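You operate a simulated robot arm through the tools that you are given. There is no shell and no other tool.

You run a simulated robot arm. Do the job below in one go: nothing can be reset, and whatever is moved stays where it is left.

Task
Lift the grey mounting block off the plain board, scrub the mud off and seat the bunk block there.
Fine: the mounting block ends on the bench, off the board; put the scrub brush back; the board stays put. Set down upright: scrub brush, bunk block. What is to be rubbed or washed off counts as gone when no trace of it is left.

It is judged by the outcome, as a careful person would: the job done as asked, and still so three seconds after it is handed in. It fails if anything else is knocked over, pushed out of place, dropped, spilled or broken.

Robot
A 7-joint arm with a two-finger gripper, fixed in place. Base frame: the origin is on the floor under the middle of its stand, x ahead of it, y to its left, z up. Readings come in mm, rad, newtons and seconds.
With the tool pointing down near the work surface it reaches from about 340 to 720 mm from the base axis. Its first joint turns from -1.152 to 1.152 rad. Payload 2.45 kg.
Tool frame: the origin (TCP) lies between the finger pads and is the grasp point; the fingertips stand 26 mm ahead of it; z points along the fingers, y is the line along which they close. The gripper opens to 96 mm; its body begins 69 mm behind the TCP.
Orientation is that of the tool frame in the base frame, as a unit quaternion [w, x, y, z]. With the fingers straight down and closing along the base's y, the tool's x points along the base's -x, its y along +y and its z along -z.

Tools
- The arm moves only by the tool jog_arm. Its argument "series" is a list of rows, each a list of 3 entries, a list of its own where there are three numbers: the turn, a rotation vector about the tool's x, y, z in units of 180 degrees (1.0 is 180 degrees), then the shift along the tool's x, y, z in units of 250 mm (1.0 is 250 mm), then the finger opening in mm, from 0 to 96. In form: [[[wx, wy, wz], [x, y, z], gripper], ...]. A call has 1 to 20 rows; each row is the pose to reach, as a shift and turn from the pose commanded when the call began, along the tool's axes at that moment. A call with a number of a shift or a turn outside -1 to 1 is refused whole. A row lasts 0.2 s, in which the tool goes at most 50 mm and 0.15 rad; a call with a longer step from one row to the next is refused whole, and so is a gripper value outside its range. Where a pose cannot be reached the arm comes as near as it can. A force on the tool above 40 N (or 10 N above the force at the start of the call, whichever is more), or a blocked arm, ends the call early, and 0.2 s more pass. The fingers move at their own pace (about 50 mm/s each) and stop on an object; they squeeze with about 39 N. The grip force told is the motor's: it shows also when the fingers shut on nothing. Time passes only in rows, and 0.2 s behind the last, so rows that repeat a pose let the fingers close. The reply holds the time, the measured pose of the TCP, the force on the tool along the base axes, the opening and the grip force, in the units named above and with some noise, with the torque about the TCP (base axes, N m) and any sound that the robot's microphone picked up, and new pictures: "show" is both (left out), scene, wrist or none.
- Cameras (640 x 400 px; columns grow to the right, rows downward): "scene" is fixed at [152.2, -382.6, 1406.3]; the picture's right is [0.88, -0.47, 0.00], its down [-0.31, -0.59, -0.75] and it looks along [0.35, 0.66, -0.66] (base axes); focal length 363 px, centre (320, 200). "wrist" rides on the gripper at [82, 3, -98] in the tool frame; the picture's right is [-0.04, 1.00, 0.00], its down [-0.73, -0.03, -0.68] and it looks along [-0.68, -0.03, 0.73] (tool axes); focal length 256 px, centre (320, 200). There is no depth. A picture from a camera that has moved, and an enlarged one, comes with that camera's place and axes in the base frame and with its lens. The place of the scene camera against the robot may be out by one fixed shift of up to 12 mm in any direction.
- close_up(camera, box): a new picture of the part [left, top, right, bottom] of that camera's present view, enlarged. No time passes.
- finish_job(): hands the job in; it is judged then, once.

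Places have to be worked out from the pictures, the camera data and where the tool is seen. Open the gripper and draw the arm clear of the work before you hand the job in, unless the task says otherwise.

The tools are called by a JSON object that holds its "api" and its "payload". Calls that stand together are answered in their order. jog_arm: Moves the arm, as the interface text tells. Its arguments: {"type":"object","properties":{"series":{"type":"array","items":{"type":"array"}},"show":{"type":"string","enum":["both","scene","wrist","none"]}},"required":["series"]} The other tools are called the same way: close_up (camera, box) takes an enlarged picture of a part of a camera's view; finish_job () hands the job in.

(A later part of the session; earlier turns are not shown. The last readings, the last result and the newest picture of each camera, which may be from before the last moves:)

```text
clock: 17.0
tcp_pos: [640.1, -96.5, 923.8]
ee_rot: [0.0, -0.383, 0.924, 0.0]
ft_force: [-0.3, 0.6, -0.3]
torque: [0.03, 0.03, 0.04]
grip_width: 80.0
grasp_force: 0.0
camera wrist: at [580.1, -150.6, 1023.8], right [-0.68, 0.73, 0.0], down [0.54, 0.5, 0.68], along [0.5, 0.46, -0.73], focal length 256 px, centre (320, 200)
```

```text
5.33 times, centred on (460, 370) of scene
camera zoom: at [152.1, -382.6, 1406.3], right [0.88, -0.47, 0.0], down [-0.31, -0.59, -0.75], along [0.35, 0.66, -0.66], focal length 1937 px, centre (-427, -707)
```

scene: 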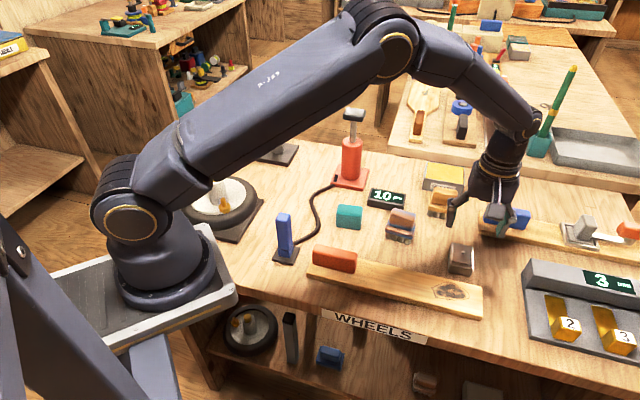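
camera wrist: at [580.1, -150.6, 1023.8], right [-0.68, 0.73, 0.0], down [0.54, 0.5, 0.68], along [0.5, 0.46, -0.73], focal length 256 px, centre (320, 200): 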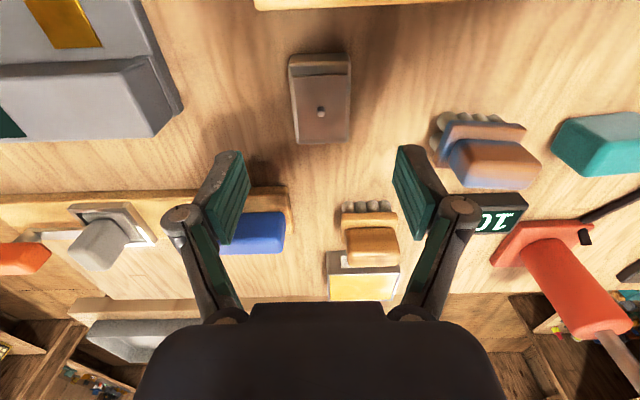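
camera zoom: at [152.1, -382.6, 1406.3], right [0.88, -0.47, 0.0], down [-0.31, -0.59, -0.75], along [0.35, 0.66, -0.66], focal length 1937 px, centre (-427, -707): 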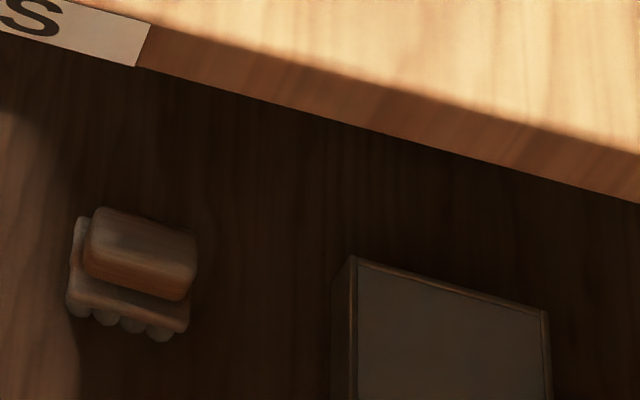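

The brush standing alone (brown/blue, near (570, 42)) is the likely scrub brush, as the other belongs to the grease tin at the limit of reach. I move to look down at it from close.

{"api": "jog_arm", "payload": {"series": [[[0, 0, 0], [-0.019, 0.132, 0.019], 96], [[0, 0, 0], [-0.038, 0.264, 0.038], 96], [[0, 0, 0], [-0.056, 0.396, 0.057], 96], [[0, 0, 0], [-0.075, 0.528, 0.076], 96], [[0, 0, 0], [-0.075, 0.528, 0.076], 96]]}}

```text
clock: 18.2
tcp_pos: [560.4, 10.3, 907.7]
ee_rot: [0.0, -0.383, 0.924, 0.0]
ft_force: [0.2, -0.2, 0.8]
torque: [-0.05, 0.01, -0.07]
grip_width: 96.0
grasp_force: 0.1
camera wrist: at [500.4, -45.1, 1006.4], right [-0.68, 0.74, 0.0], down [0.54, 0.5, 0.68], along [0.5, 0.46, -0.73], focal length 256 px, centre (320, 200)
```

scene: 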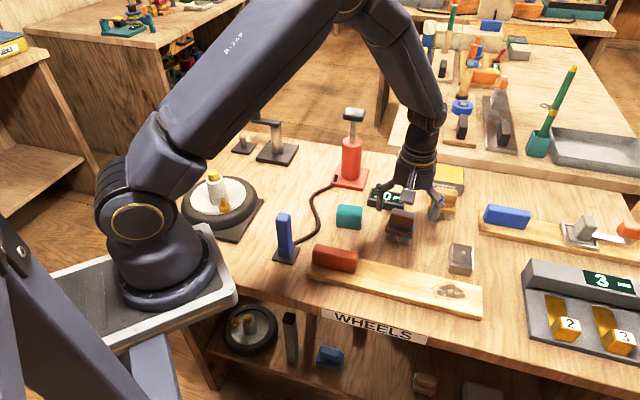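
wrist: 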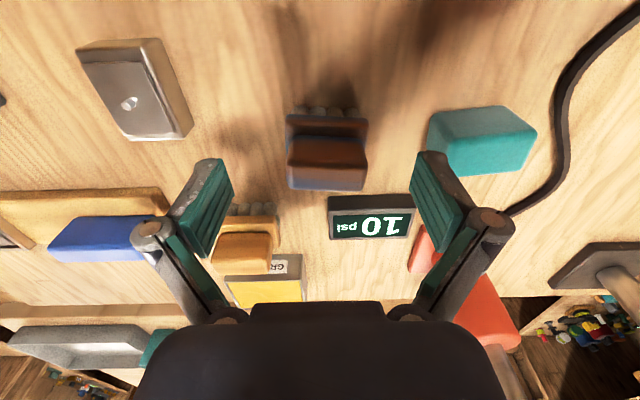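

{"api": "close_up", "payload": {"camera": "wrist", "box": [260, 85, 400, 205]}}

{"api": "close_up", "payload": {"camera": "wrist", "box": [400, 80, 560, 200]}}

{"api": "close_up", "payload": {"camera": "wrist", "box": [180, 180, 340, 310]}}

```text
3.33 times, centred on (330, 145) of wrist
camera zoom: at [500.4, -45.1, 1006.4], right [-0.68, 0.74, 0.0], down [0.54, 0.5, 0.68], along [0.5, 0.46, -0.73], focal length 853 px, centre (287, 383)
```

zoom: 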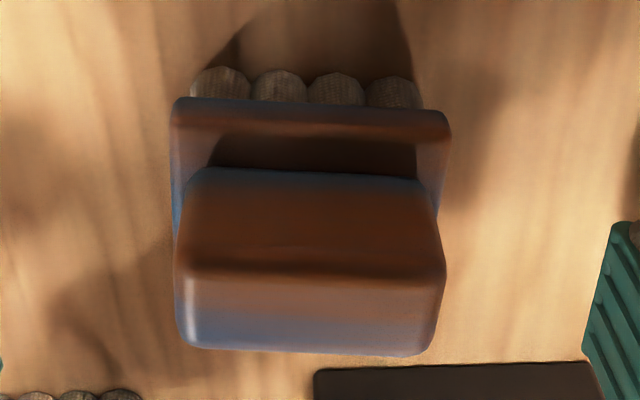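

```text
3.33 times, centred on (480, 140) of wrist
camera zoom: at [500.4, -45.1, 1006.4], right [-0.68, 0.74, 0.0], down [0.54, 0.5, 0.68], along [0.5, 0.46, -0.73], focal length 853 px, centre (-213, 400)
```

zoom: 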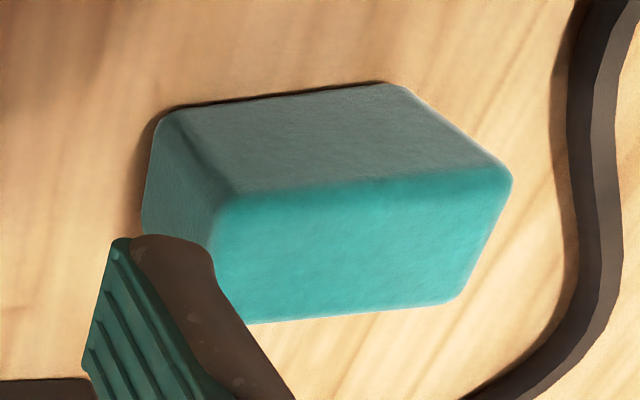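

```text
3.08 times, centred on (260, 245) of wrist
camera zoom: at [500.4, -45.1, 1006.4], right [-0.68, 0.74, 0.0], down [0.54, 0.5, 0.68], along [0.5, 0.46, -0.73], focal length 788 px, centre (505, 62)
```

zoom: 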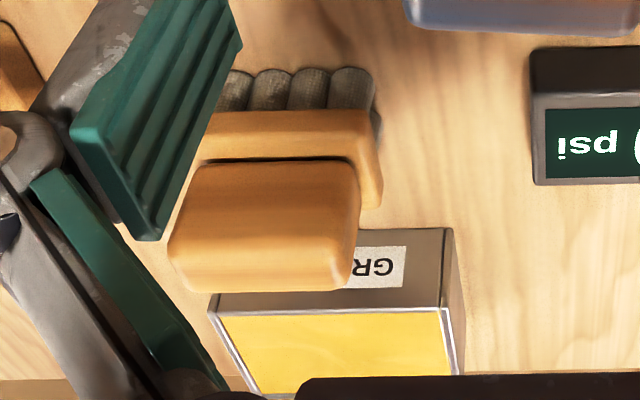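

The brush measures roughly 60 × 44 mm at its plate, with a 49 × 20 mm handle rising to z≈873, centred near (574, 29) and turned about 4.7° from my tool. I centre over it, align, and descend so the fingers straddle the ends of the handle above the plate.

{"api": "jog_arm", "payload": {"series": [[[0, 0, 0.013], [-0.046, 0.007, 0], 96], [[0, 0, 0.026], [-0.092, 0.0136, 0], 96], [[0, 0, 0.026], [-0.092, 0.0136, 0], 96]]}}

```text
clock: 19.0
tcp_pos: [573.8, 31.9, 907.8]
ee_rot: [0.0, -0.345, 0.939, 0.0]
ft_force: [0.0, 0.4, 0.1]
torque: [0.01, 0.0, -0.01]
grip_width: 96.5
grasp_force: 0.1
camera wrist: at [509.6, -19.3, 1005.8], right [-0.62, 0.79, 0.0], down [0.58, 0.45, 0.68], along [0.53, 0.42, -0.73], focal length 256 px, centre (320, 200)
```

scene: 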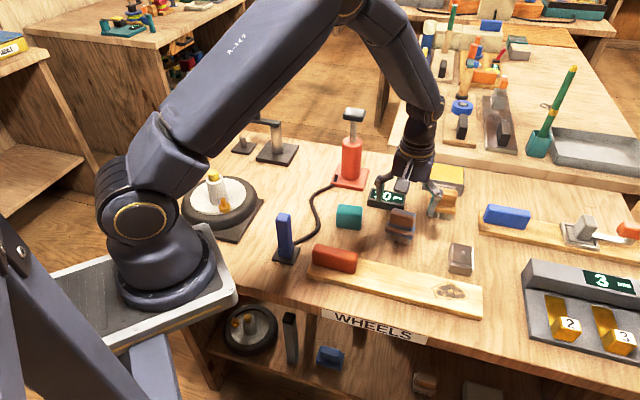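
wrist: 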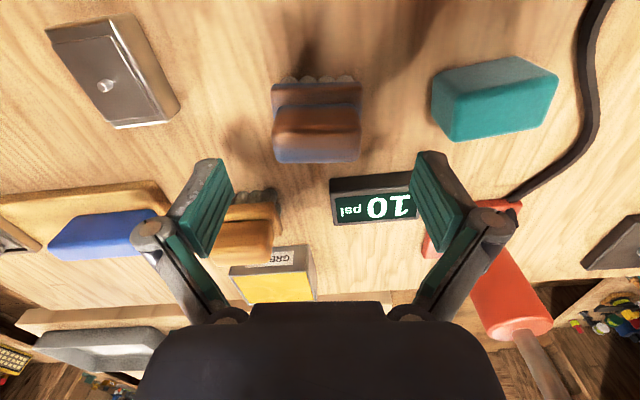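

I check the alignment in an enlarged view.

{"api": "close_up", "payload": {"camera": "wrist", "box": [240, 60, 400, 180]}}

```text
3.33 times, centred on (320, 120) of wrist
camera zoom: at [509.6, -19.3, 1005.8], right [-0.62, 0.79, 0.0], down [0.58, 0.45, 0.68], along [0.53, 0.42, -0.73], focal length 853 px, centre (320, 467)
```

zoom: 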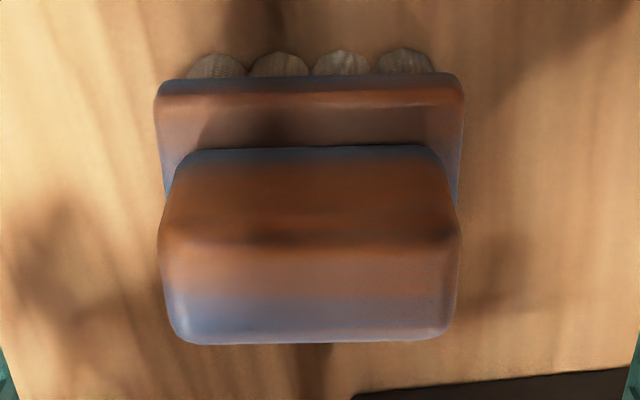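

Aligned and centred within 1.5 mm. I descend with the fingers open to TCP z≈862.

{"api": "jog_arm", "payload": {"series": [[[0, 0, 0], [0.003, -0.006, 0.03], 96], [[0, 0, 0], [0.003, -0.006, 0.07], 96], [[0, 0, 0], [0.003, -0.006, 0.11], 96], [[0, 0, 0], [0.003, -0.006, 0.15], 96], [[0, 0, 0], [0.003, -0.006, 0.175], 96], [[0, 0, 0], [0.003, -0.006, 0.183], 96], [[0, 0, 0], [0.003, -0.006, 0.183], 96]]}}

```text
clock: 20.6
tcp_pos: [572.9, 28.9, 860.0]
ee_rot: [0.0, -0.344, 0.939, 0.0]
ft_force: [0.0, -0.1, 0.1]
torque: [-0.01, -0.02, -0.04]
grip_width: 96.1
grasp_force: 0.0
camera wrist: at [508.6, -20.9, 959.5], right [-0.62, 0.79, 0.0], down [0.58, 0.45, 0.68], along [0.53, 0.42, -0.73], focal length 256 px, centre (320, 200)
```

scene: 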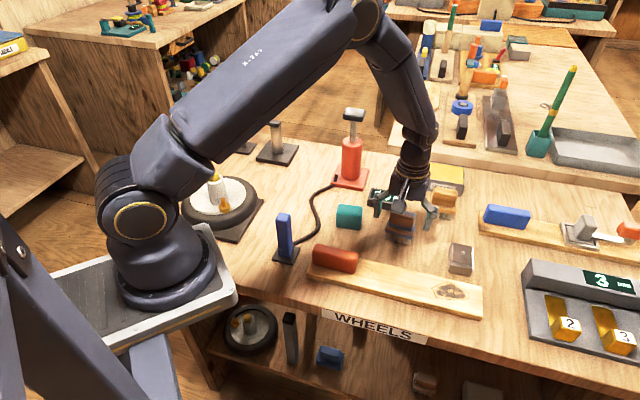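
wrist: 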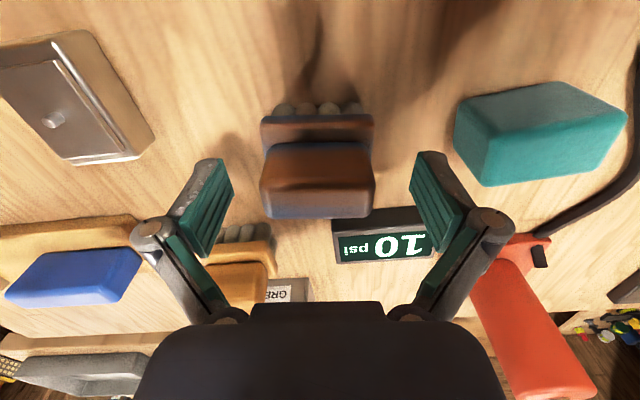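

The handle is centred between the pads; I close on it.

{"api": "jog_arm", "payload": {"series": [[[0, 0, 0], [0, 0, 0], 75], [[0, 0, 0], [0, 0, 0], 55], [[0, 0, 0], [0, 0, 0], 30], [[0, 0, 0], [0, 0, 0], 30], [[0, 0, 0], [0, 0, 0], 30], [[0, 0, 0], [0, 0, 0], 30]]}}

```text
clock: 22.0
tcp_pos: [573.7, 29.3, 860.7]
ee_rot: [0.0, -0.345, 0.939, 0.0]
ft_force: [0.9, -1.3, 3.6]
torque: [-0.01, 0.0, -0.05]
grip_width: 53.1
grasp_force: 38.6
camera wrist: at [508.7, -21.0, 959.8], right [-0.62, 0.79, 0.0], down [0.58, 0.45, 0.68], along [0.54, 0.42, -0.73], focal length 256 px, centre (320, 200)
```

scene: 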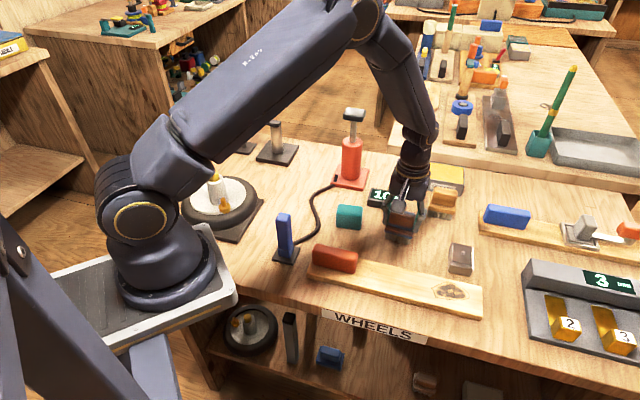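
wrist: 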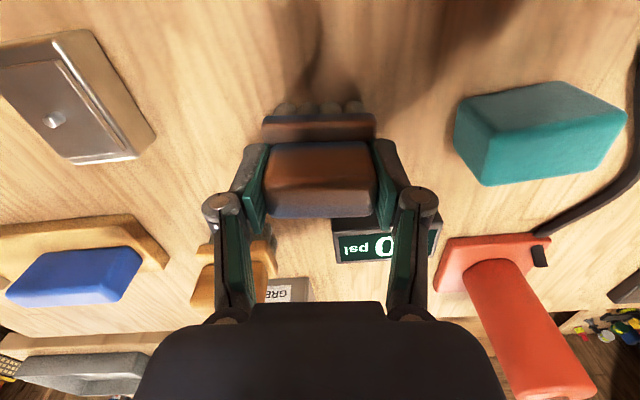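

The brush handle is held at 53 mm with 39 N; its home pose is TCP (573.5, 29.2, 860.5), yaw 40.3°. I lift 60 mm, carry it over the mud and align it with the board.

{"api": "jog_arm", "payload": {"series": [[[0, 0, 0], [0, 0, -0.02], 30], [[0, 0, 0], [0, 0, -0.08], 30], [[0, 0, 0], [0, 0, -0.16], 30], [[0, 0, 0], [0, 0, -0.24], 30], [[0, 0, 0], [0.1, -0.1, -0.24], 30], [[0, 0, -0.005], [0.2, -0.2, -0.24], 30], [[0, 0, -0.012], [0.3, -0.3, -0.24], 30], [[0, 0, -0.019], [0.4, -0.4, -0.24], 30], [[0, 0, -0.026], [0.501, -0.503, -0.24], 30], [[0, 0, -0.026], [0.501, -0.503, -0.24], 30]]}}

```text
clock: 24.2
tcp_pos: [560.1, -148.5, 919.8]
ee_rot: [0.0, -0.383, 0.924, 0.0]
ft_force: [0.2, 0.1, -1.2]
torque: [0.04, 0.01, 0.01]
grip_width: 52.9
grasp_force: 38.9
camera wrist: at [500.0, -204.3, 1018.8], right [-0.68, 0.73, 0.0], down [0.54, 0.5, 0.68], along [0.5, 0.46, -0.73], focal length 256 px, centre (320, 200)
```

scene: 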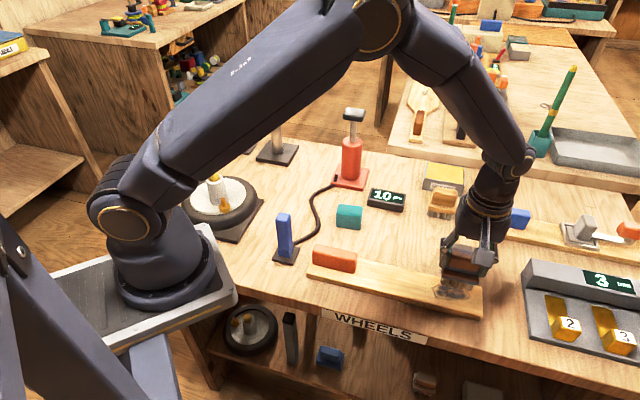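
wrist: 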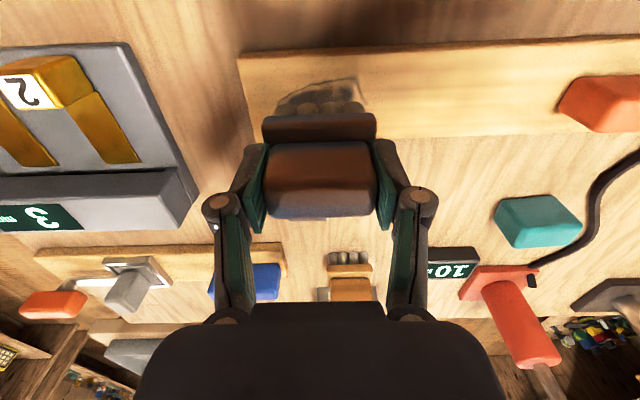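

The brush is over the mud, hanging about 42 mm above the board. I lower it to just above contact and then in small steps.

{"api": "jog_arm", "payload": {"series": [[[0, 0, 0], [0, 0, 0.05], 30], [[0, 0, 0], [0, 0, 0.1], 30], [[0, 0, 0], [0, 0, 0.14], 30], [[0, 0, 0], [0, 0, 0.156], 30], [[0, 0, 0], [0, 0, 0.16], 30]], "show": "none"}}

{"api": "jog_arm", "payload": {"series": [[[0, 0, 0], [0, 0, 0.004], 30], [[0, 0, 0], [0, 0, 0.008], 30]], "show": "none"}}

```text
clock: 25.4
tcp_pos: [559.8, -149.4, 879.3]
ee_rot: [0.001, -0.382, 0.924, 0.0]
ft_force: [-0.5, 0.1, -0.3]
torque: [-0.03, -0.01, 0.01]
grip_width: 53.0
grasp_force: 39.5
```

```text
clock: 26.0
tcp_pos: [558.4, -148.8, 878.0]
ee_rot: [-0.001, -0.384, 0.924, 0.0]
ft_force: [-4.0, 0.9, 11.4]
torque: [0.07, 0.26, 0.04]
grip_width: 53.2
grasp_force: 38.9
```

Light contact (11 N). I make a first gentle stroke of ±20 mm along the board and check its effect and that the board stays put.

{"api": "jog_arm", "payload": {"series": [[[0, 0, 0], [0, 0.04, 0], 30], [[0, 0, 0], [0, 0.08, 0], 30], [[0, 0, 0], [0, 0.04, 0], 30], [[0, 0, 0], [0, 0, 0], 30], [[0, 0, 0], [0, -0.04, 0], 30], [[0, 0, 0], [0, -0.08, 0], 30], [[0, 0, 0], [0, -0.04, 0], 30], [[0, 0, 0], [0, 0, 0], 30]]}}

```text
clock: 27.8
tcp_pos: [560.3, -151.7, 879.3]
ee_rot: [0.001, -0.382, 0.924, -0.001]
ft_force: [6.0, -5.3, 17.2]
torque: [-0.06, 0.02, 0.04]
grip_width: 53.0
grasp_force: 38.6
camera wrist: at [500.3, -204.8, 977.5], right [-0.68, 0.74, 0.0], down [0.54, 0.5, 0.68], along [0.5, 0.46, -0.73], focal length 256 px, centre (320, 200)
```

scene: 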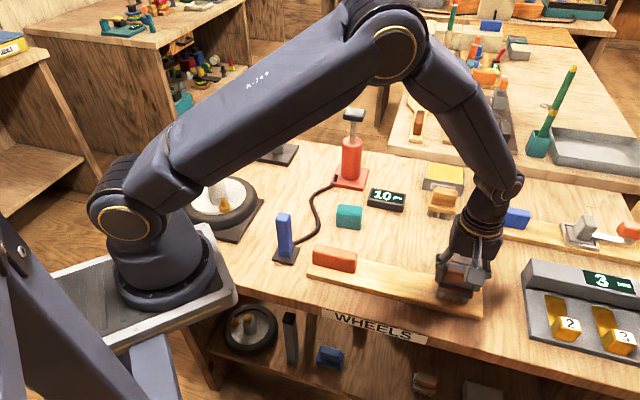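
wrist: 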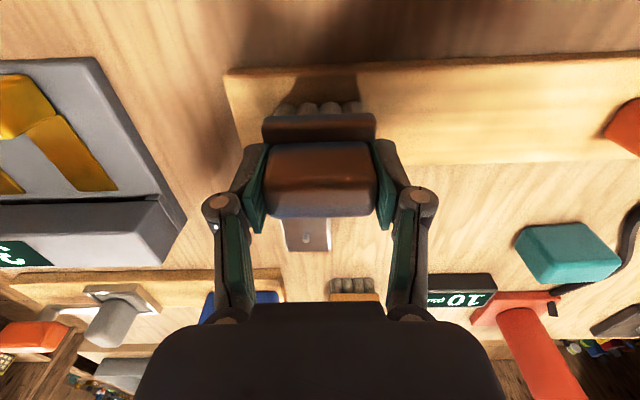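

The mud seen beside the brush already looks lighter and the board appears in place. I go on scrubbing in parallel lanes, first shifted 10 mm to the far side, then 10 mm to the near side.

{"api": "jog_arm", "payload": {"series": [[[0, 0, 0], [-0.04, 0, 0], 30], [[0, 0, 0], [-0.04, 0.045, 0], 30], [[0, 0, 0], [-0.04, 0.09, 0], 30], [[0, 0, 0], [-0.04, 0.045, 0], 30], [[0, 0, 0], [-0.04, 0, 0], 30], [[0, 0, 0], [-0.04, -0.045, 0], 30], [[0, 0, 0], [-0.04, -0.09, 0], 30], [[0, 0, 0], [-0.04, -0.045, 0], 30], [[0, 0, 0], [0, 0, 0], 30], [[0, 0, 0], [0.04, 0, 0], 30], [[0, 0, 0], [0.04, 0.045, 0], 30], [[0, 0, 0], [0.04, 0.09, 0], 30], [[0, 0, 0], [0.04, 0.045, 0], 30], [[0, 0, 0], [0.04, 0, 0], 30], [[0, 0, 0], [0.04, -0.045, 0], 30], [[0, 0, 0], [0.04, -0.09, 0], 30], [[0, 0, 0], [0.04, -0.045, 0], 30], [[0, 0, 0], [0, 0, 0], 30]]}}

```text
clock: 31.6
tcp_pos: [558.9, -148.5, 879.1]
ee_rot: [0.0, -0.383, 0.924, -0.001]
ft_force: [1.6, -5.9, 11.8]
torque: [-0.08, 0.18, 0.08]
grip_width: 52.9
grasp_force: 38.5
camera wrist: at [499.2, -203.1, 977.4], right [-0.68, 0.74, 0.0], down [0.54, 0.5, 0.68], along [0.5, 0.46, -0.73], focal length 256 px, centre (320, 200)
```

scene: 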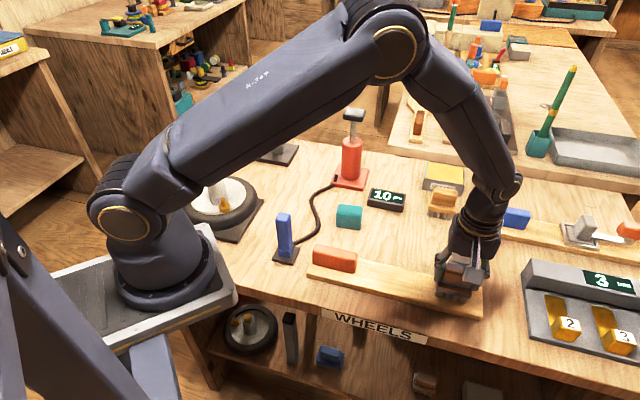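
wrist: 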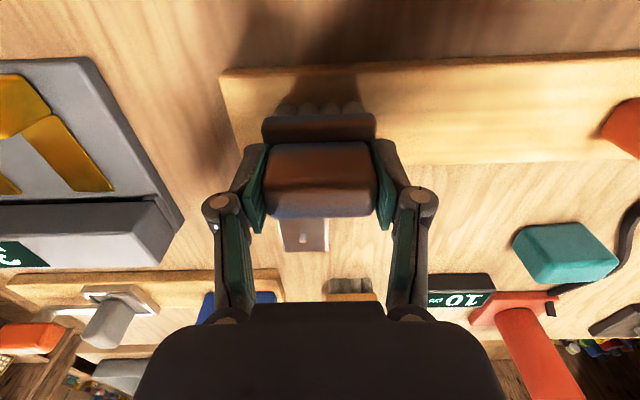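

I lift the brush and draw it aside to inspect the spot.

{"api": "jog_arm", "payload": {"series": [[[0, 0, 0], [0, 0, -0.06], 30], [[0, 0, 0], [0, 0, -0.16], 30], [[0, 0, 0], [-0.1, 0.06, -0.24], 30], [[0, 0, 0], [-0.22, 0.16, -0.28], 30], [[0, 0, 0], [-0.36, 0.24, -0.28], 30], [[0, 0, 0], [-0.36, 0.24, -0.28], 30]]}}

```text
clock: 33.0
tcp_pos: [581.5, -42.7, 947.1]
ee_rot: [-0.001, -0.383, 0.924, 0.0]
ft_force: [-0.2, 0.5, -1.0]
torque: [-0.02, 0.02, 0.01]
grip_width: 53.1
grasp_force: 38.6
camera wrist: at [521.2, -97.4, 1046.3], right [-0.68, 0.73, 0.0], down [0.54, 0.5, 0.68], along [0.5, 0.46, -0.73], focal length 256 px, centre (320, 200)
```

scene: 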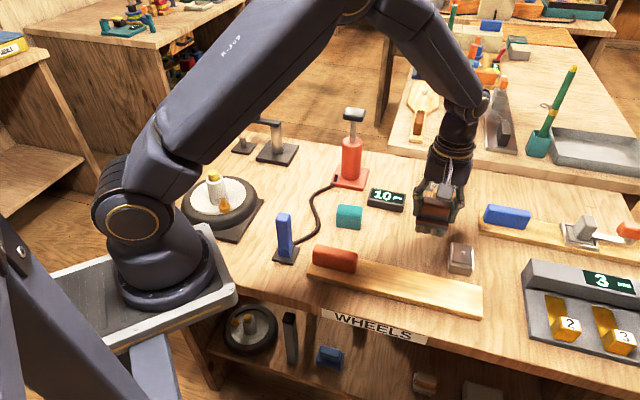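
wrist: 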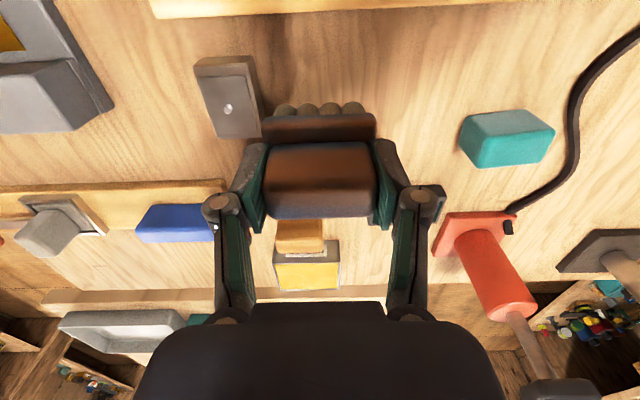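

{"api": "close_up", "payload": {"camera": "scene", "box": [410, 260, 500, 325]}}

{"api": "close_up", "payload": {"camera": "scene", "box": [430, 270, 470, 300]}}

{"api": "close_up", "payload": {"camera": "scene", "box": [280, 220, 500, 350]}}

```text
6.15 times, centred on (455, 292) of scene
camera zoom: at [152.2, -382.5, 1406.3], right [0.88, -0.47, 0.0], down [-0.31, -0.59, -0.75], along [0.35, 0.66, -0.66], focal length 2235 px, centre (-511, -369)
```

zoom: 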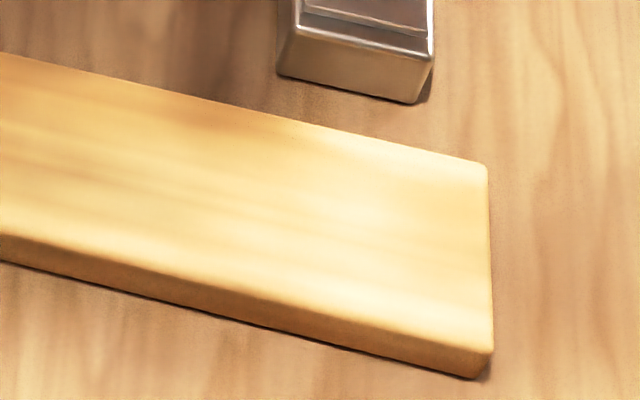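

```text
13.33 times, centred on (450, 285) of scene
camera zoom: at [152.2, -382.5, 1406.3], right [0.88, -0.47, 0.0], down [-0.31, -0.59, -0.75], along [0.35, 0.66, -0.66], focal length 4843 px, centre (-1413, -933)
```

zoom: 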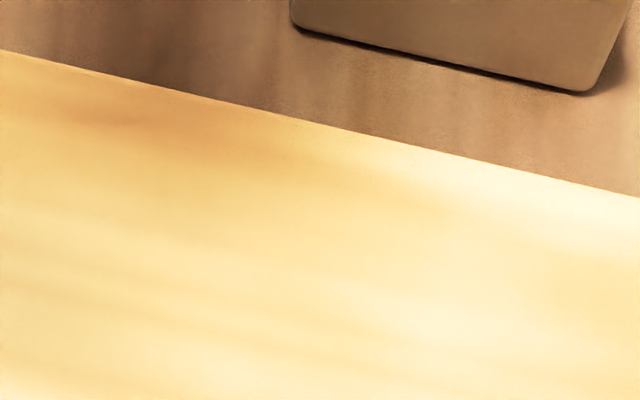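

```text
2.91 times, centred on (390, 285) of scene
camera zoom: at [152.2, -382.5, 1406.3], right [0.88, -0.47, 0.0], down [-0.31, -0.59, -0.75], along [0.35, 0.66, -0.66], focal length 1057 px, centre (116, -47)
```

zoom: 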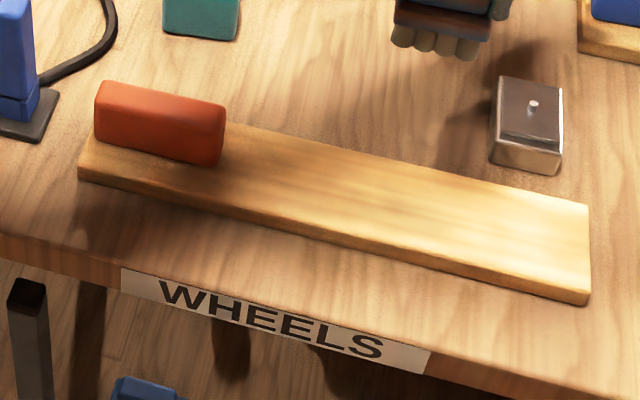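

The spot looks clean in the scene view and the board has not moved. I bring the wrist camera nearer to inspect the spot for any faint trace.

{"api": "jog_arm", "payload": {"series": [[[0, 0, 0], [0.058, -0.088, 0.05], 30], [[0, 0, 0], [0.116, -0.176, 0.1], 30], [[0, 0, 0], [0.116, -0.176, 0.1], 30]], "show": "wrist"}}

{"api": "close_up", "payload": {"camera": "wrist", "box": [200, 0, 460, 150]}}

```text
clock: 33.8
tcp_pos: [593.0, -94.1, 921.5]
ee_rot: [0.0, -0.383, 0.924, 0.0]
ft_force: [-0.1, 0.2, -1.5]
torque: [0.02, -0.02, -0.01]
grip_width: 52.9
grasp_force: 39.1
camera wrist: at [532.2, -149.8, 1020.9], right [-0.68, 0.73, 0.0], down [0.54, 0.5, 0.68], along [0.5, 0.46, -0.73], focal length 256 px, centre (320, 200)
```

wrist: 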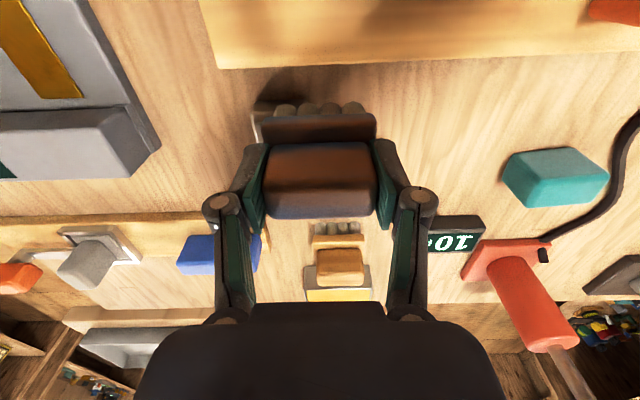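

```text
2.46 times, centred on (330, 75) of wrist
camera zoom: at [532.2, -149.8, 1020.9], right [-0.68, 0.73, 0.0], down [0.54, 0.5, 0.68], along [0.5, 0.46, -0.73], focal length 630 px, centre (295, 508)
```

zoom: 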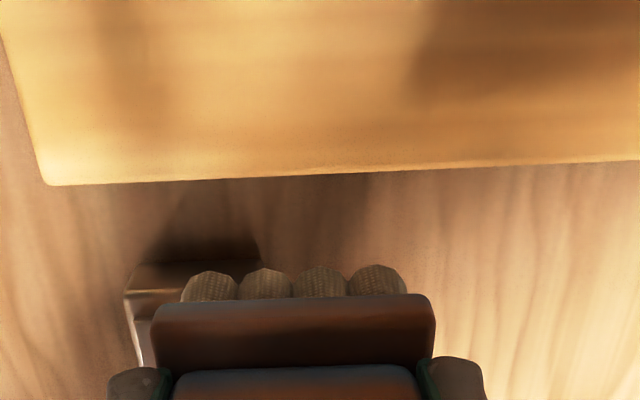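

No trace is visible, only soft shadows. I carry the brush back over its home place and lower it to about 20 mm above the bench.

{"api": "jog_arm", "payload": {"series": [[[0, 0, 0.006], [-0.074, 0.099, 0], 30], [[0, 0, 0.013], [-0.148, 0.198, 0], 30], [[0, 0, 0.02], [-0.223, 0.297, 0], 30], [[0, 0, 0.026], [-0.297, 0.396, 0], 30], [[0, 0, 0.026], [-0.297, 0.396, 0.09], 30], [[0, 0, 0.026], [-0.297, 0.396, 0.172], 30], [[0, 0, 0.026], [-0.297, 0.396, 0.172], 30]]}}

```text
clock: 35.4
tcp_pos: [574.4, 31.0, 880.3]
ee_rot: [0.0, -0.344, 0.939, 0.0]
ft_force: [0.6, -1.4, -1.1]
torque: [-0.01, -0.01, -0.01]
grip_width: 53.0
grasp_force: 39.1
camera wrist: at [511.1, -20.2, 978.8], right [-0.62, 0.79, 0.0], down [0.58, 0.45, 0.68], along [0.54, 0.42, -0.73], focal length 256 px, centre (320, 200)
```

scene: 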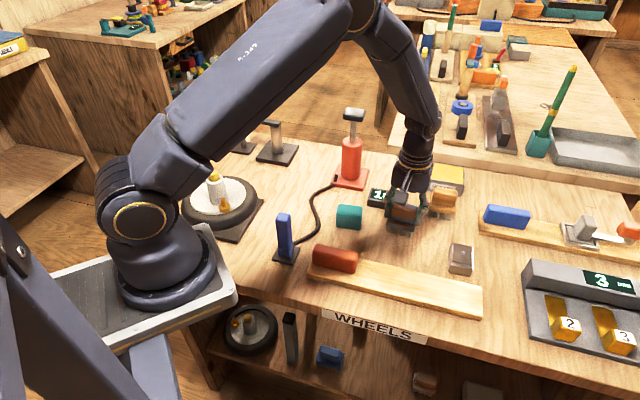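
wrist: 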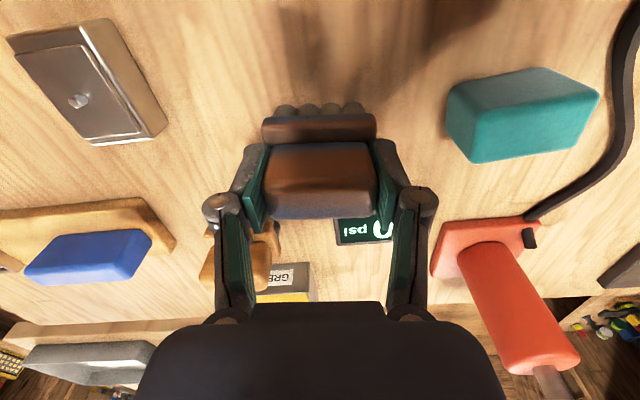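

Above home; I lower it 17 mm, then feel for contact in small steps.

{"api": "jog_arm", "payload": {"series": [[[0, 0, 0], [0, 0, 0.03], 30], [[0, 0, 0], [0, 0, 0.056], 30], [[0, 0, 0], [0, 0, 0.068], 30], [[0, 0, 0], [0, 0, 0.072], 30]], "show": "none"}}

{"api": "jog_arm", "payload": {"series": [[[0, 0, 0], [0, 0, 0.004], 30], [[0, 0, 0], [0, 0, 0.004], 30]], "show": "none"}}

```text
clock: 36.4
tcp_pos: [573.7, 29.0, 861.6]
ee_rot: [0.0, -0.344, 0.939, 0.0]
ft_force: [-0.2, -0.6, -1.0]
torque: [0.04, 0.03, -0.01]
grip_width: 53.1
grasp_force: 39.0
```

```text
clock: 37.0
tcp_pos: [572.9, 28.4, 860.9]
ee_rot: [0.0, -0.345, 0.939, 0.0]
ft_force: [-0.6, 0.0, -0.7]
torque: [0.02, 0.01, -0.02]
grip_width: 52.9
grasp_force: 38.8
```

The force still reads the brush's weight only, so I go down another millimetre or so.

{"api": "jog_arm", "payload": {"series": [[[0, 0, 0], [0, 0, 0.003], 30], [[0, 0, 0], [0, 0, 0.003], 30]], "show": "none"}}

{"api": "jog_arm", "payload": {"series": [[[0, 0, 0], [0, 0, 0.003], 30], [[0, 0, 0], [0, 0, 0.003], 30]], "show": "none"}}

```text
clock: 37.6
tcp_pos: [573.9, 29.3, 861.7]
ee_rot: [0.0, -0.345, 0.939, -0.001]
ft_force: [-0.7, -0.2, -1.2]
torque: [0.01, -0.01, 0.01]
grip_width: 52.8
grasp_force: 38.9
```

```text
clock: 38.2
tcp_pos: [573.1, 30.1, 861.1]
ee_rot: [0.001, -0.345, 0.939, -0.001]
ft_force: [-5.5, -3.6, 16.1]
torque: [-0.04, 0.32, -0.03]
grip_width: 53.0
grasp_force: 38.7
```

Contact. I ease off, open the fingers fully and rise straight up.

{"api": "jog_arm", "payload": {"series": [[[0, 0, 0], [0, 0, -0.002], 30], [[0, 0, 0], [0, 0, -0.002], 62], [[0, 0, 0], [0, 0, -0.002], 80], [[0, 0, 0], [0, 0, -0.002], 96], [[0, 0, 0], [0, 0, -0.002], 96], [[0, 0, 0], [0, 0, -0.06], 96], [[0, 0, 0], [0, 0, -0.16], 96], [[0, 0, 0], [0, 0, -0.26], 96], [[0, 0, 0], [0, 0, -0.26], 96]]}}

```text
clock: 40.2
tcp_pos: [572.3, 29.7, 925.9]
ee_rot: [0.0, -0.344, 0.939, 0.0]
ft_force: [0.2, 0.3, 0.7]
torque: [0.02, -0.05, 0.0]
grip_width: 96.1
grasp_force: 0.1
camera wrist: at [508.5, -20.5, 1023.8], right [-0.62, 0.79, 0.0], down [0.58, 0.45, 0.68], along [0.53, 0.42, -0.73], focal length 256 px, centre (320, 200)
```

scene: 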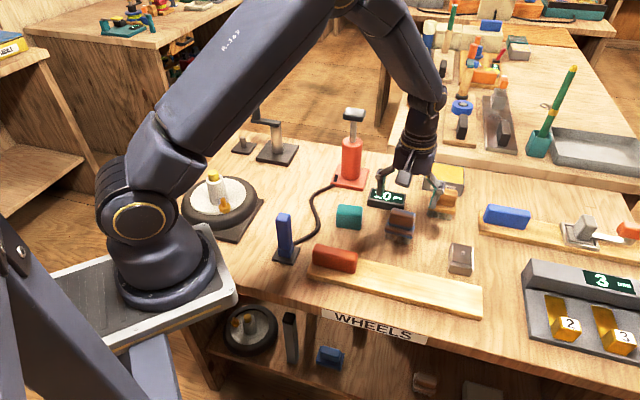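
wrist: 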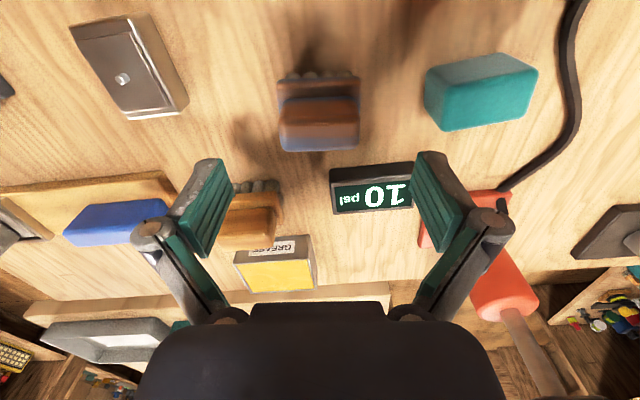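

The scrub brush stands back upright in its place. Next is the teal block, which I take to be the bunk block (~53 × 37 × 44 mm, near (492, 116)); I move above it with the tool turned to its long axis.

{"api": "jog_arm", "payload": {"series": [[[0, 0, -0.016], [0.007, 0.157, 0], 96], [[0, 0, -0.032], [0.015, 0.314, 0.012], 88], [[0, 0, -0.048], [0.022, 0.471, 0.024], 82], [[0, 0, -0.048], [0.022, 0.471, 0.024], 82]]}}

{"api": "close_up", "payload": {"camera": "wrist", "box": [220, 40, 420, 190]}}

```text
clock: 41.2
tcp_pos: [493.3, 114.3, 917.9]
ee_rot: [0.0, -0.414, 0.91, -0.001]
ft_force: [0.8, -0.7, -0.4]
torque: [-0.01, 0.01, 0.02]
grip_width: 81.9
grasp_force: 0.0
camera wrist: at [436.7, 55.6, 1016.2], right [-0.73, 0.69, 0.0], down [0.5, 0.53, 0.68], along [0.47, 0.49, -0.73], focal length 256 px, centre (320, 200)
```

scene: 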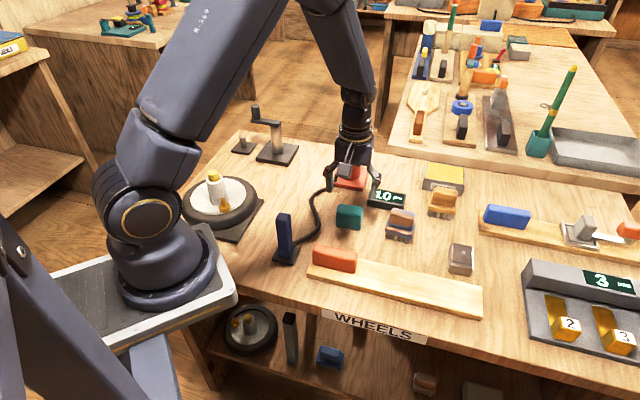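
wrist: 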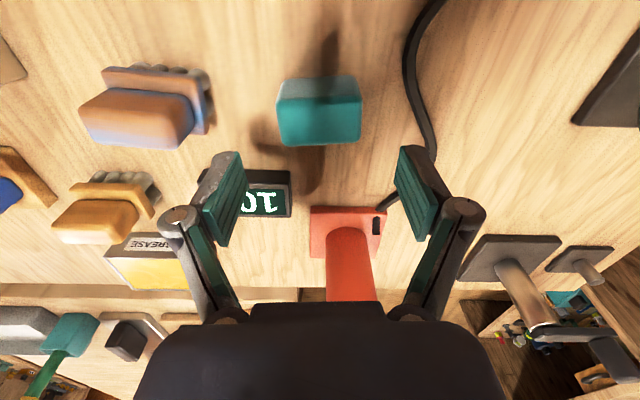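

```text
2.67 times, centred on (320, 115) of wrist
camera zoom: at [436.7, 55.6, 1016.2], right [-0.73, 0.69, 0.0], down [0.5, 0.53, 0.68], along [0.47, 0.49, -0.73], focal length 683 px, centre (320, 427)
```

zoom: 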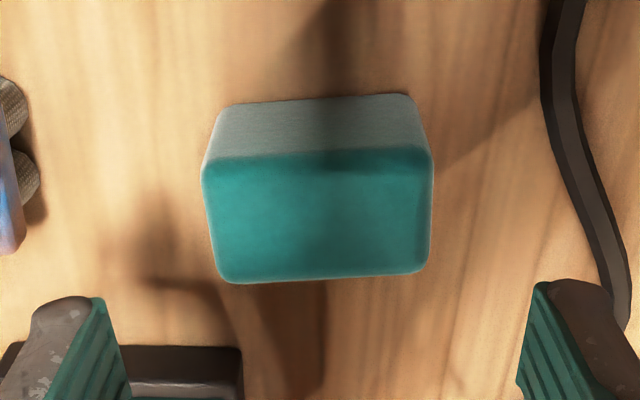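

The teal block is centred under the tool within 1 mm and 12 mm clear of each finger; the cable is 14 mm clear. I descend to TCP z≈844 and close.

{"api": "jog_arm", "payload": {"series": [[[0, 0, -0.004], [-0.002, 0, 0.08], 82], [[0, 0, -0.007], [-0.002, 0, 0.16], 82], [[0, 0, -0.007], [-0.002, 0, 0.22], 82], [[0, 0, -0.007], [-0.002, 0, 0.27], 82], [[0, 0, -0.007], [-0.002, 0, 0.2956], 82], [[0, 0, -0.007], [-0.002, 0, 0.2956], 82]]}}

{"api": "close_up", "payload": {"camera": "wrist", "box": [200, 80, 440, 240]}}

```text
clock: 42.6
tcp_pos: [494.1, 116.3, 844.4]
ee_rot: [0.001, -0.424, 0.906, 0.001]
ft_force: [-0.1, -0.2, 0.1]
torque: [0.01, 0.0, -0.03]
grip_width: 82.0
grasp_force: 0.0
camera wrist: at [438.9, 55.6, 942.9], right [-0.74, 0.67, 0.0], down [0.49, 0.54, 0.68], along [0.46, 0.5, -0.73], focal length 256 px, centre (320, 200)
```

scene: 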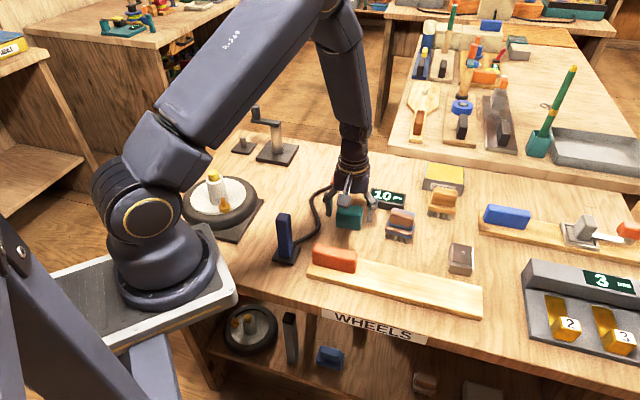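
wrist: 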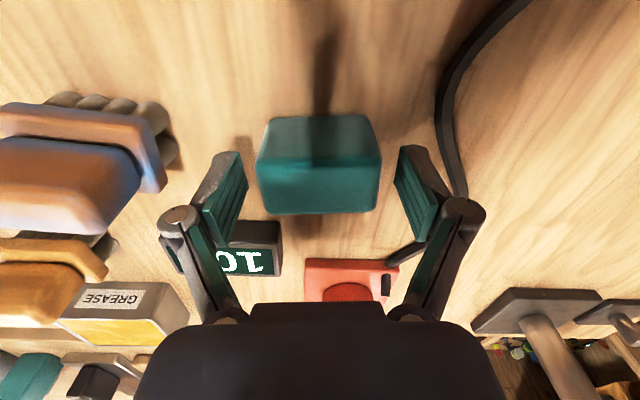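

```text
2.50 times, centred on (320, 160) of wrist
camera zoom: at [438.9, 55.6, 942.9], right [-0.74, 0.67, 0.0], down [0.49, 0.54, 0.68], along [0.46, 0.5, -0.73], focal length 640 px, centre (320, 300)
```

zoom: 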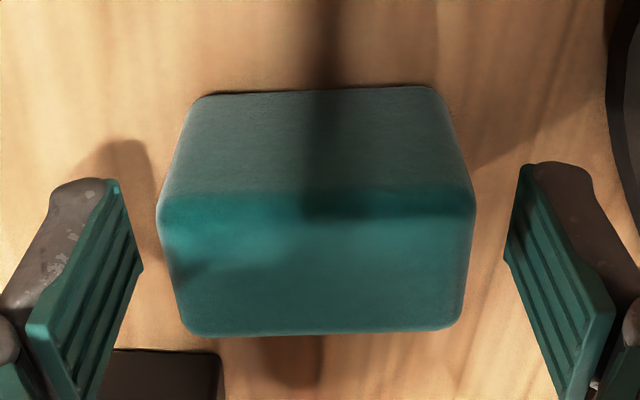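

The block is centred between the pads; I close on it.

{"api": "jog_arm", "payload": {"series": [[[0, 0, 0], [0, 0, 0], 68], [[0, 0, 0], [0, 0, 0], 50], [[0, 0, 0], [0, 0, 0], 35], [[0, 0, 0], [0, 0, 0], 35], [[0, 0, 0], [0, 0, 0], 35]], "show": "wrist"}}

```text
clock: 43.8
tcp_pos: [493.3, 115.9, 844.5]
ee_rot: [0.001, -0.424, 0.906, 0.001]
ft_force: [-0.3, -0.9, 4.9]
torque: [-0.08, -0.08, -0.01]
grip_width: 59.2
grasp_force: 38.9
camera wrist: at [438.9, 55.6, 943.3], right [-0.74, 0.67, 0.0], down [0.49, 0.54, 0.68], along [0.46, 0.5, -0.73], focal length 256 px, centre (320, 200)
```

wrist: 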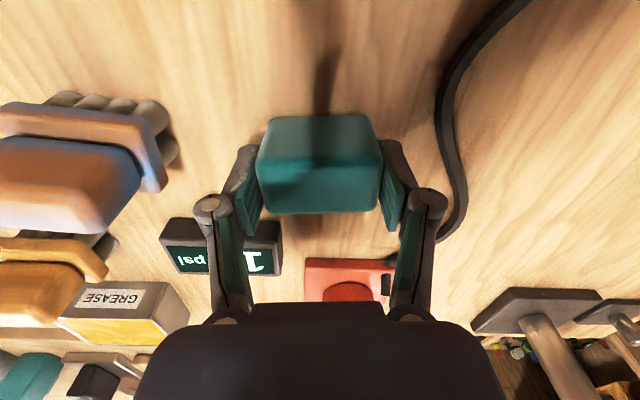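

The block is held at 59 mm. I lift it 75 mm and carry it over the cleaned spot, turning it parallel to the board.

{"api": "jog_arm", "payload": {"series": [[[0, 0, 0], [0, 0, -0.02], 35], [[0, 0, 0], [0, 0, -0.1], 35], [[0, 0, 0], [0, 0, -0.2], 35], [[0, 0, 0], [0, 0, -0.3], 35], [[0, 0, 0], [0.092, -0.126, -0.3], 35], [[0, 0, 0.005], [0.185, -0.252, -0.3], 35], [[0, 0, 0.01], [0.277, -0.378, -0.3], 35], [[0, 0, 0.015], [0.369, -0.503, -0.3], 35], [[0, 0, 0.02], [0.461, -0.629, -0.3], 35], [[0, 0, 0.025], [0.554, -0.755, -0.3], 35], [[0, 0, 0.03], [0.646, -0.881, -0.3], 35], [[0, 0, 0.03], [0.646, -0.881, -0.3], 35]]}}

```text
clock: 46.4
tcp_pos: [559.1, -149.8, 919.4]
ee_rot: [0.0, -0.381, 0.924, 0.0]
ft_force: [0.3, -0.4, -2.1]
torque: [0.0, 0.0, -0.01]
grip_width: 59.1
grasp_force: 39.0
camera wrist: at [498.5, -205.1, 1019.7], right [-0.68, 0.74, 0.0], down [0.54, 0.5, 0.68], along [0.5, 0.46, -0.73], focal length 256 px, centre (320, 200)
```

scene: 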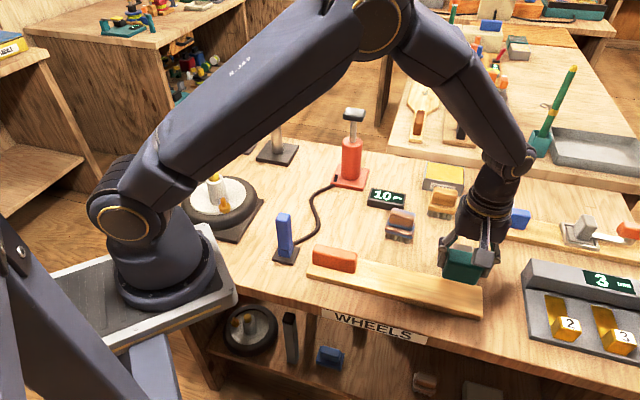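
wrist: 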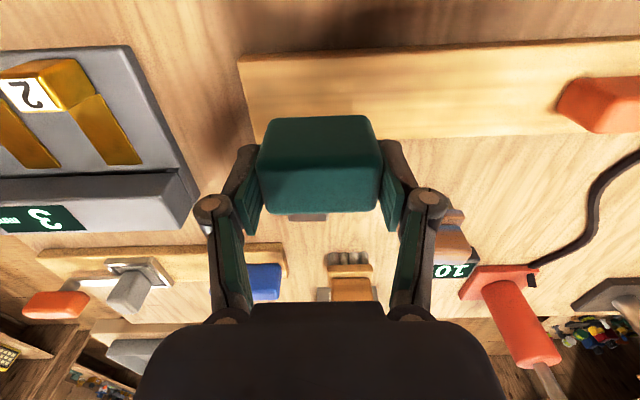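

The block hangs over the spot, parallel to the board. I lower it to about 3 mm above the board, then in small steps.

{"api": "jog_arm", "payload": {"series": [[[0, 0, 0], [0, 0, 0.06], 35], [[0, 0, 0], [0, 0, 0.13], 35], [[0, 0, 0], [0, 0, 0.18], 35], [[0, 0, 0], [0, 0, 0.21], 35], [[0, 0, 0], [0, 0, 0.22], 35], [[0, 0, 0], [0, 0, 0.22], 35]]}}

```text
clock: 47.8
tcp_pos: [560.3, -149.5, 863.3]
ee_rot: [0.0, -0.381, 0.925, 0.0]
ft_force: [0.9, 0.1, -1.4]
torque: [-0.02, -0.01, 0.03]
grip_width: 59.0
grasp_force: 39.5
camera wrist: at [499.7, -204.2, 963.9], right [-0.68, 0.74, 0.0], down [0.54, 0.5, 0.68], along [0.5, 0.46, -0.73], focal length 256 px, centre (320, 200)
```

scene: 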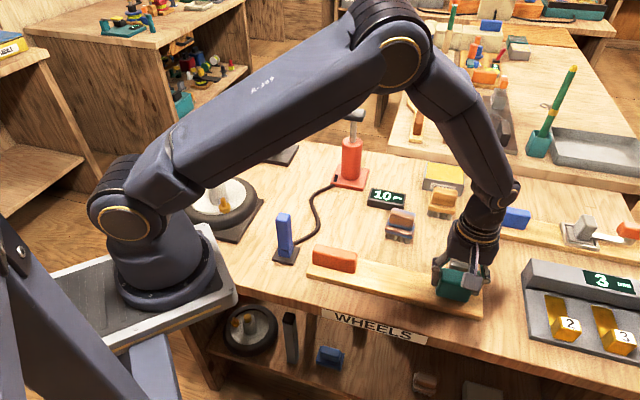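
wrist: 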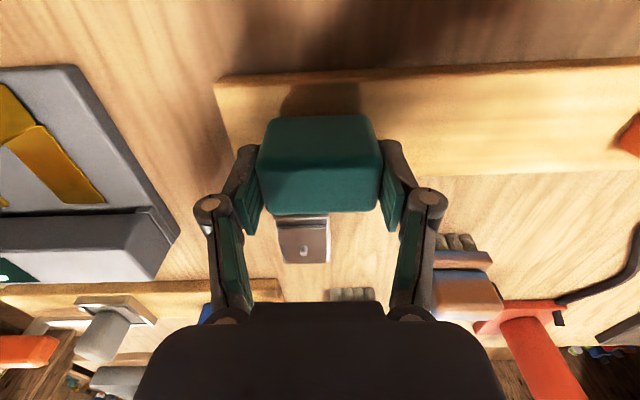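

I continue down in sub-millimetre steps until the force shows contact.

{"api": "jog_arm", "payload": {"series": [[[0, 0, 0], [0, 0, 0.004], 35], [[0, 0, 0], [0, 0, 0.007], 35]], "show": "none"}}

{"api": "jog_arm", "payload": {"series": [[[0, 0, 0], [0, 0, 0.003], 35], [[0, 0, 0], [0, 0, 0.003], 35]], "show": "none"}}

```text
clock: 48.4
tcp_pos: [559.3, -149.0, 863.2]
ee_rot: [0.0, -0.381, 0.925, 0.0]
ft_force: [-0.8, -0.8, -1.8]
torque: [0.0, 0.03, 0.01]
grip_width: 59.2
grasp_force: 39.6
```

```text
clock: 49.0
tcp_pos: [559.3, -148.4, 863.1]
ee_rot: [0.0, -0.381, 0.925, 0.0]
ft_force: [0.8, -0.4, 0.3]
torque: [-0.01, -0.04, 0.01]
grip_width: 59.2
grasp_force: 39.0
```

The force begins to rise; one more small step.

{"api": "jog_arm", "payload": {"series": [[[0, 0, 0], [0, 0, 0.002], 35], [[0, 0, 0], [0, 0, 0.002], 35]], "show": "none"}}

```text
clock: 49.6
tcp_pos: [559.4, -150.2, 862.2]
ee_rot: [0.0, -0.382, 0.924, -0.001]
ft_force: [-5.4, 1.5, 12.1]
torque: [0.05, 0.13, 0.0]
grip_width: 59.1
grasp_force: 39.1
```

Contact with the board at 12 N. I open the fingers, easing off slightly, and rise straight up.

{"api": "jog_arm", "payload": {"series": [[[0, 0, 0], [0, 0, -0.001], 35], [[0, 0, 0], [0, 0, -0.001], 66], [[0, 0, 0], [0, 0, -0.001], 80], [[0, 0, 0], [0, 0, -0.001], 90], [[0, 0, 0], [0, 0, -0.001], 90], [[0, 0, 0], [0, 0, -0.06], 90], [[0, 0, 0], [0, 0, -0.16], 90], [[0, 0, 0], [0, 0, -0.28], 90], [[0, 0, 0], [0, 0, -0.28], 90]]}}

```text
clock: 51.6
tcp_pos: [559.9, -150.6, 932.6]
ee_rot: [0.0, -0.382, 0.924, -0.001]
ft_force: [-0.2, -0.3, 0.6]
torque: [0.03, -0.02, -0.01]
grip_width: 90.1
grasp_force: 0.0
camera wrist: at [499.5, -205.7, 1031.6], right [-0.68, 0.74, 0.0], down [0.54, 0.5, 0.68], along [0.5, 0.46, -0.73], focal length 256 px, centre (320, 200)
```

scene: 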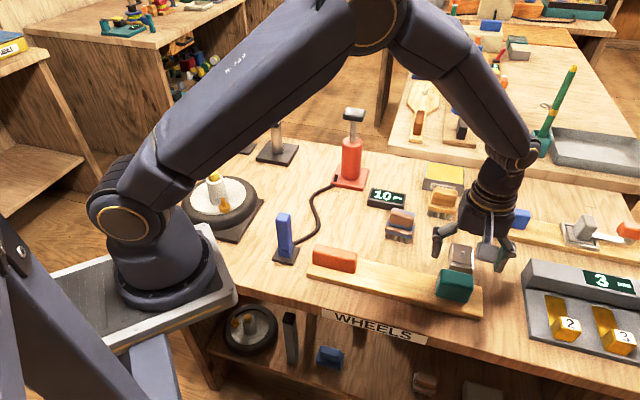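
wrist: 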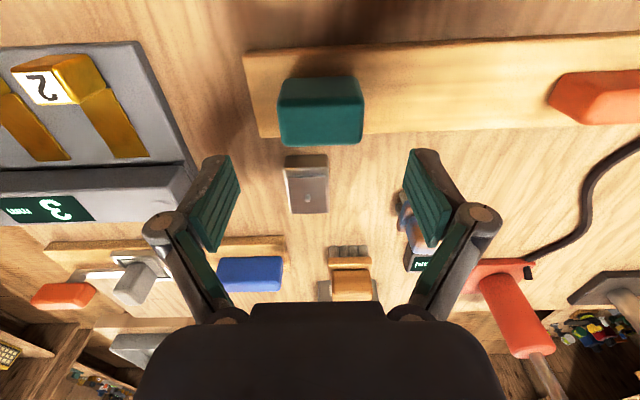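

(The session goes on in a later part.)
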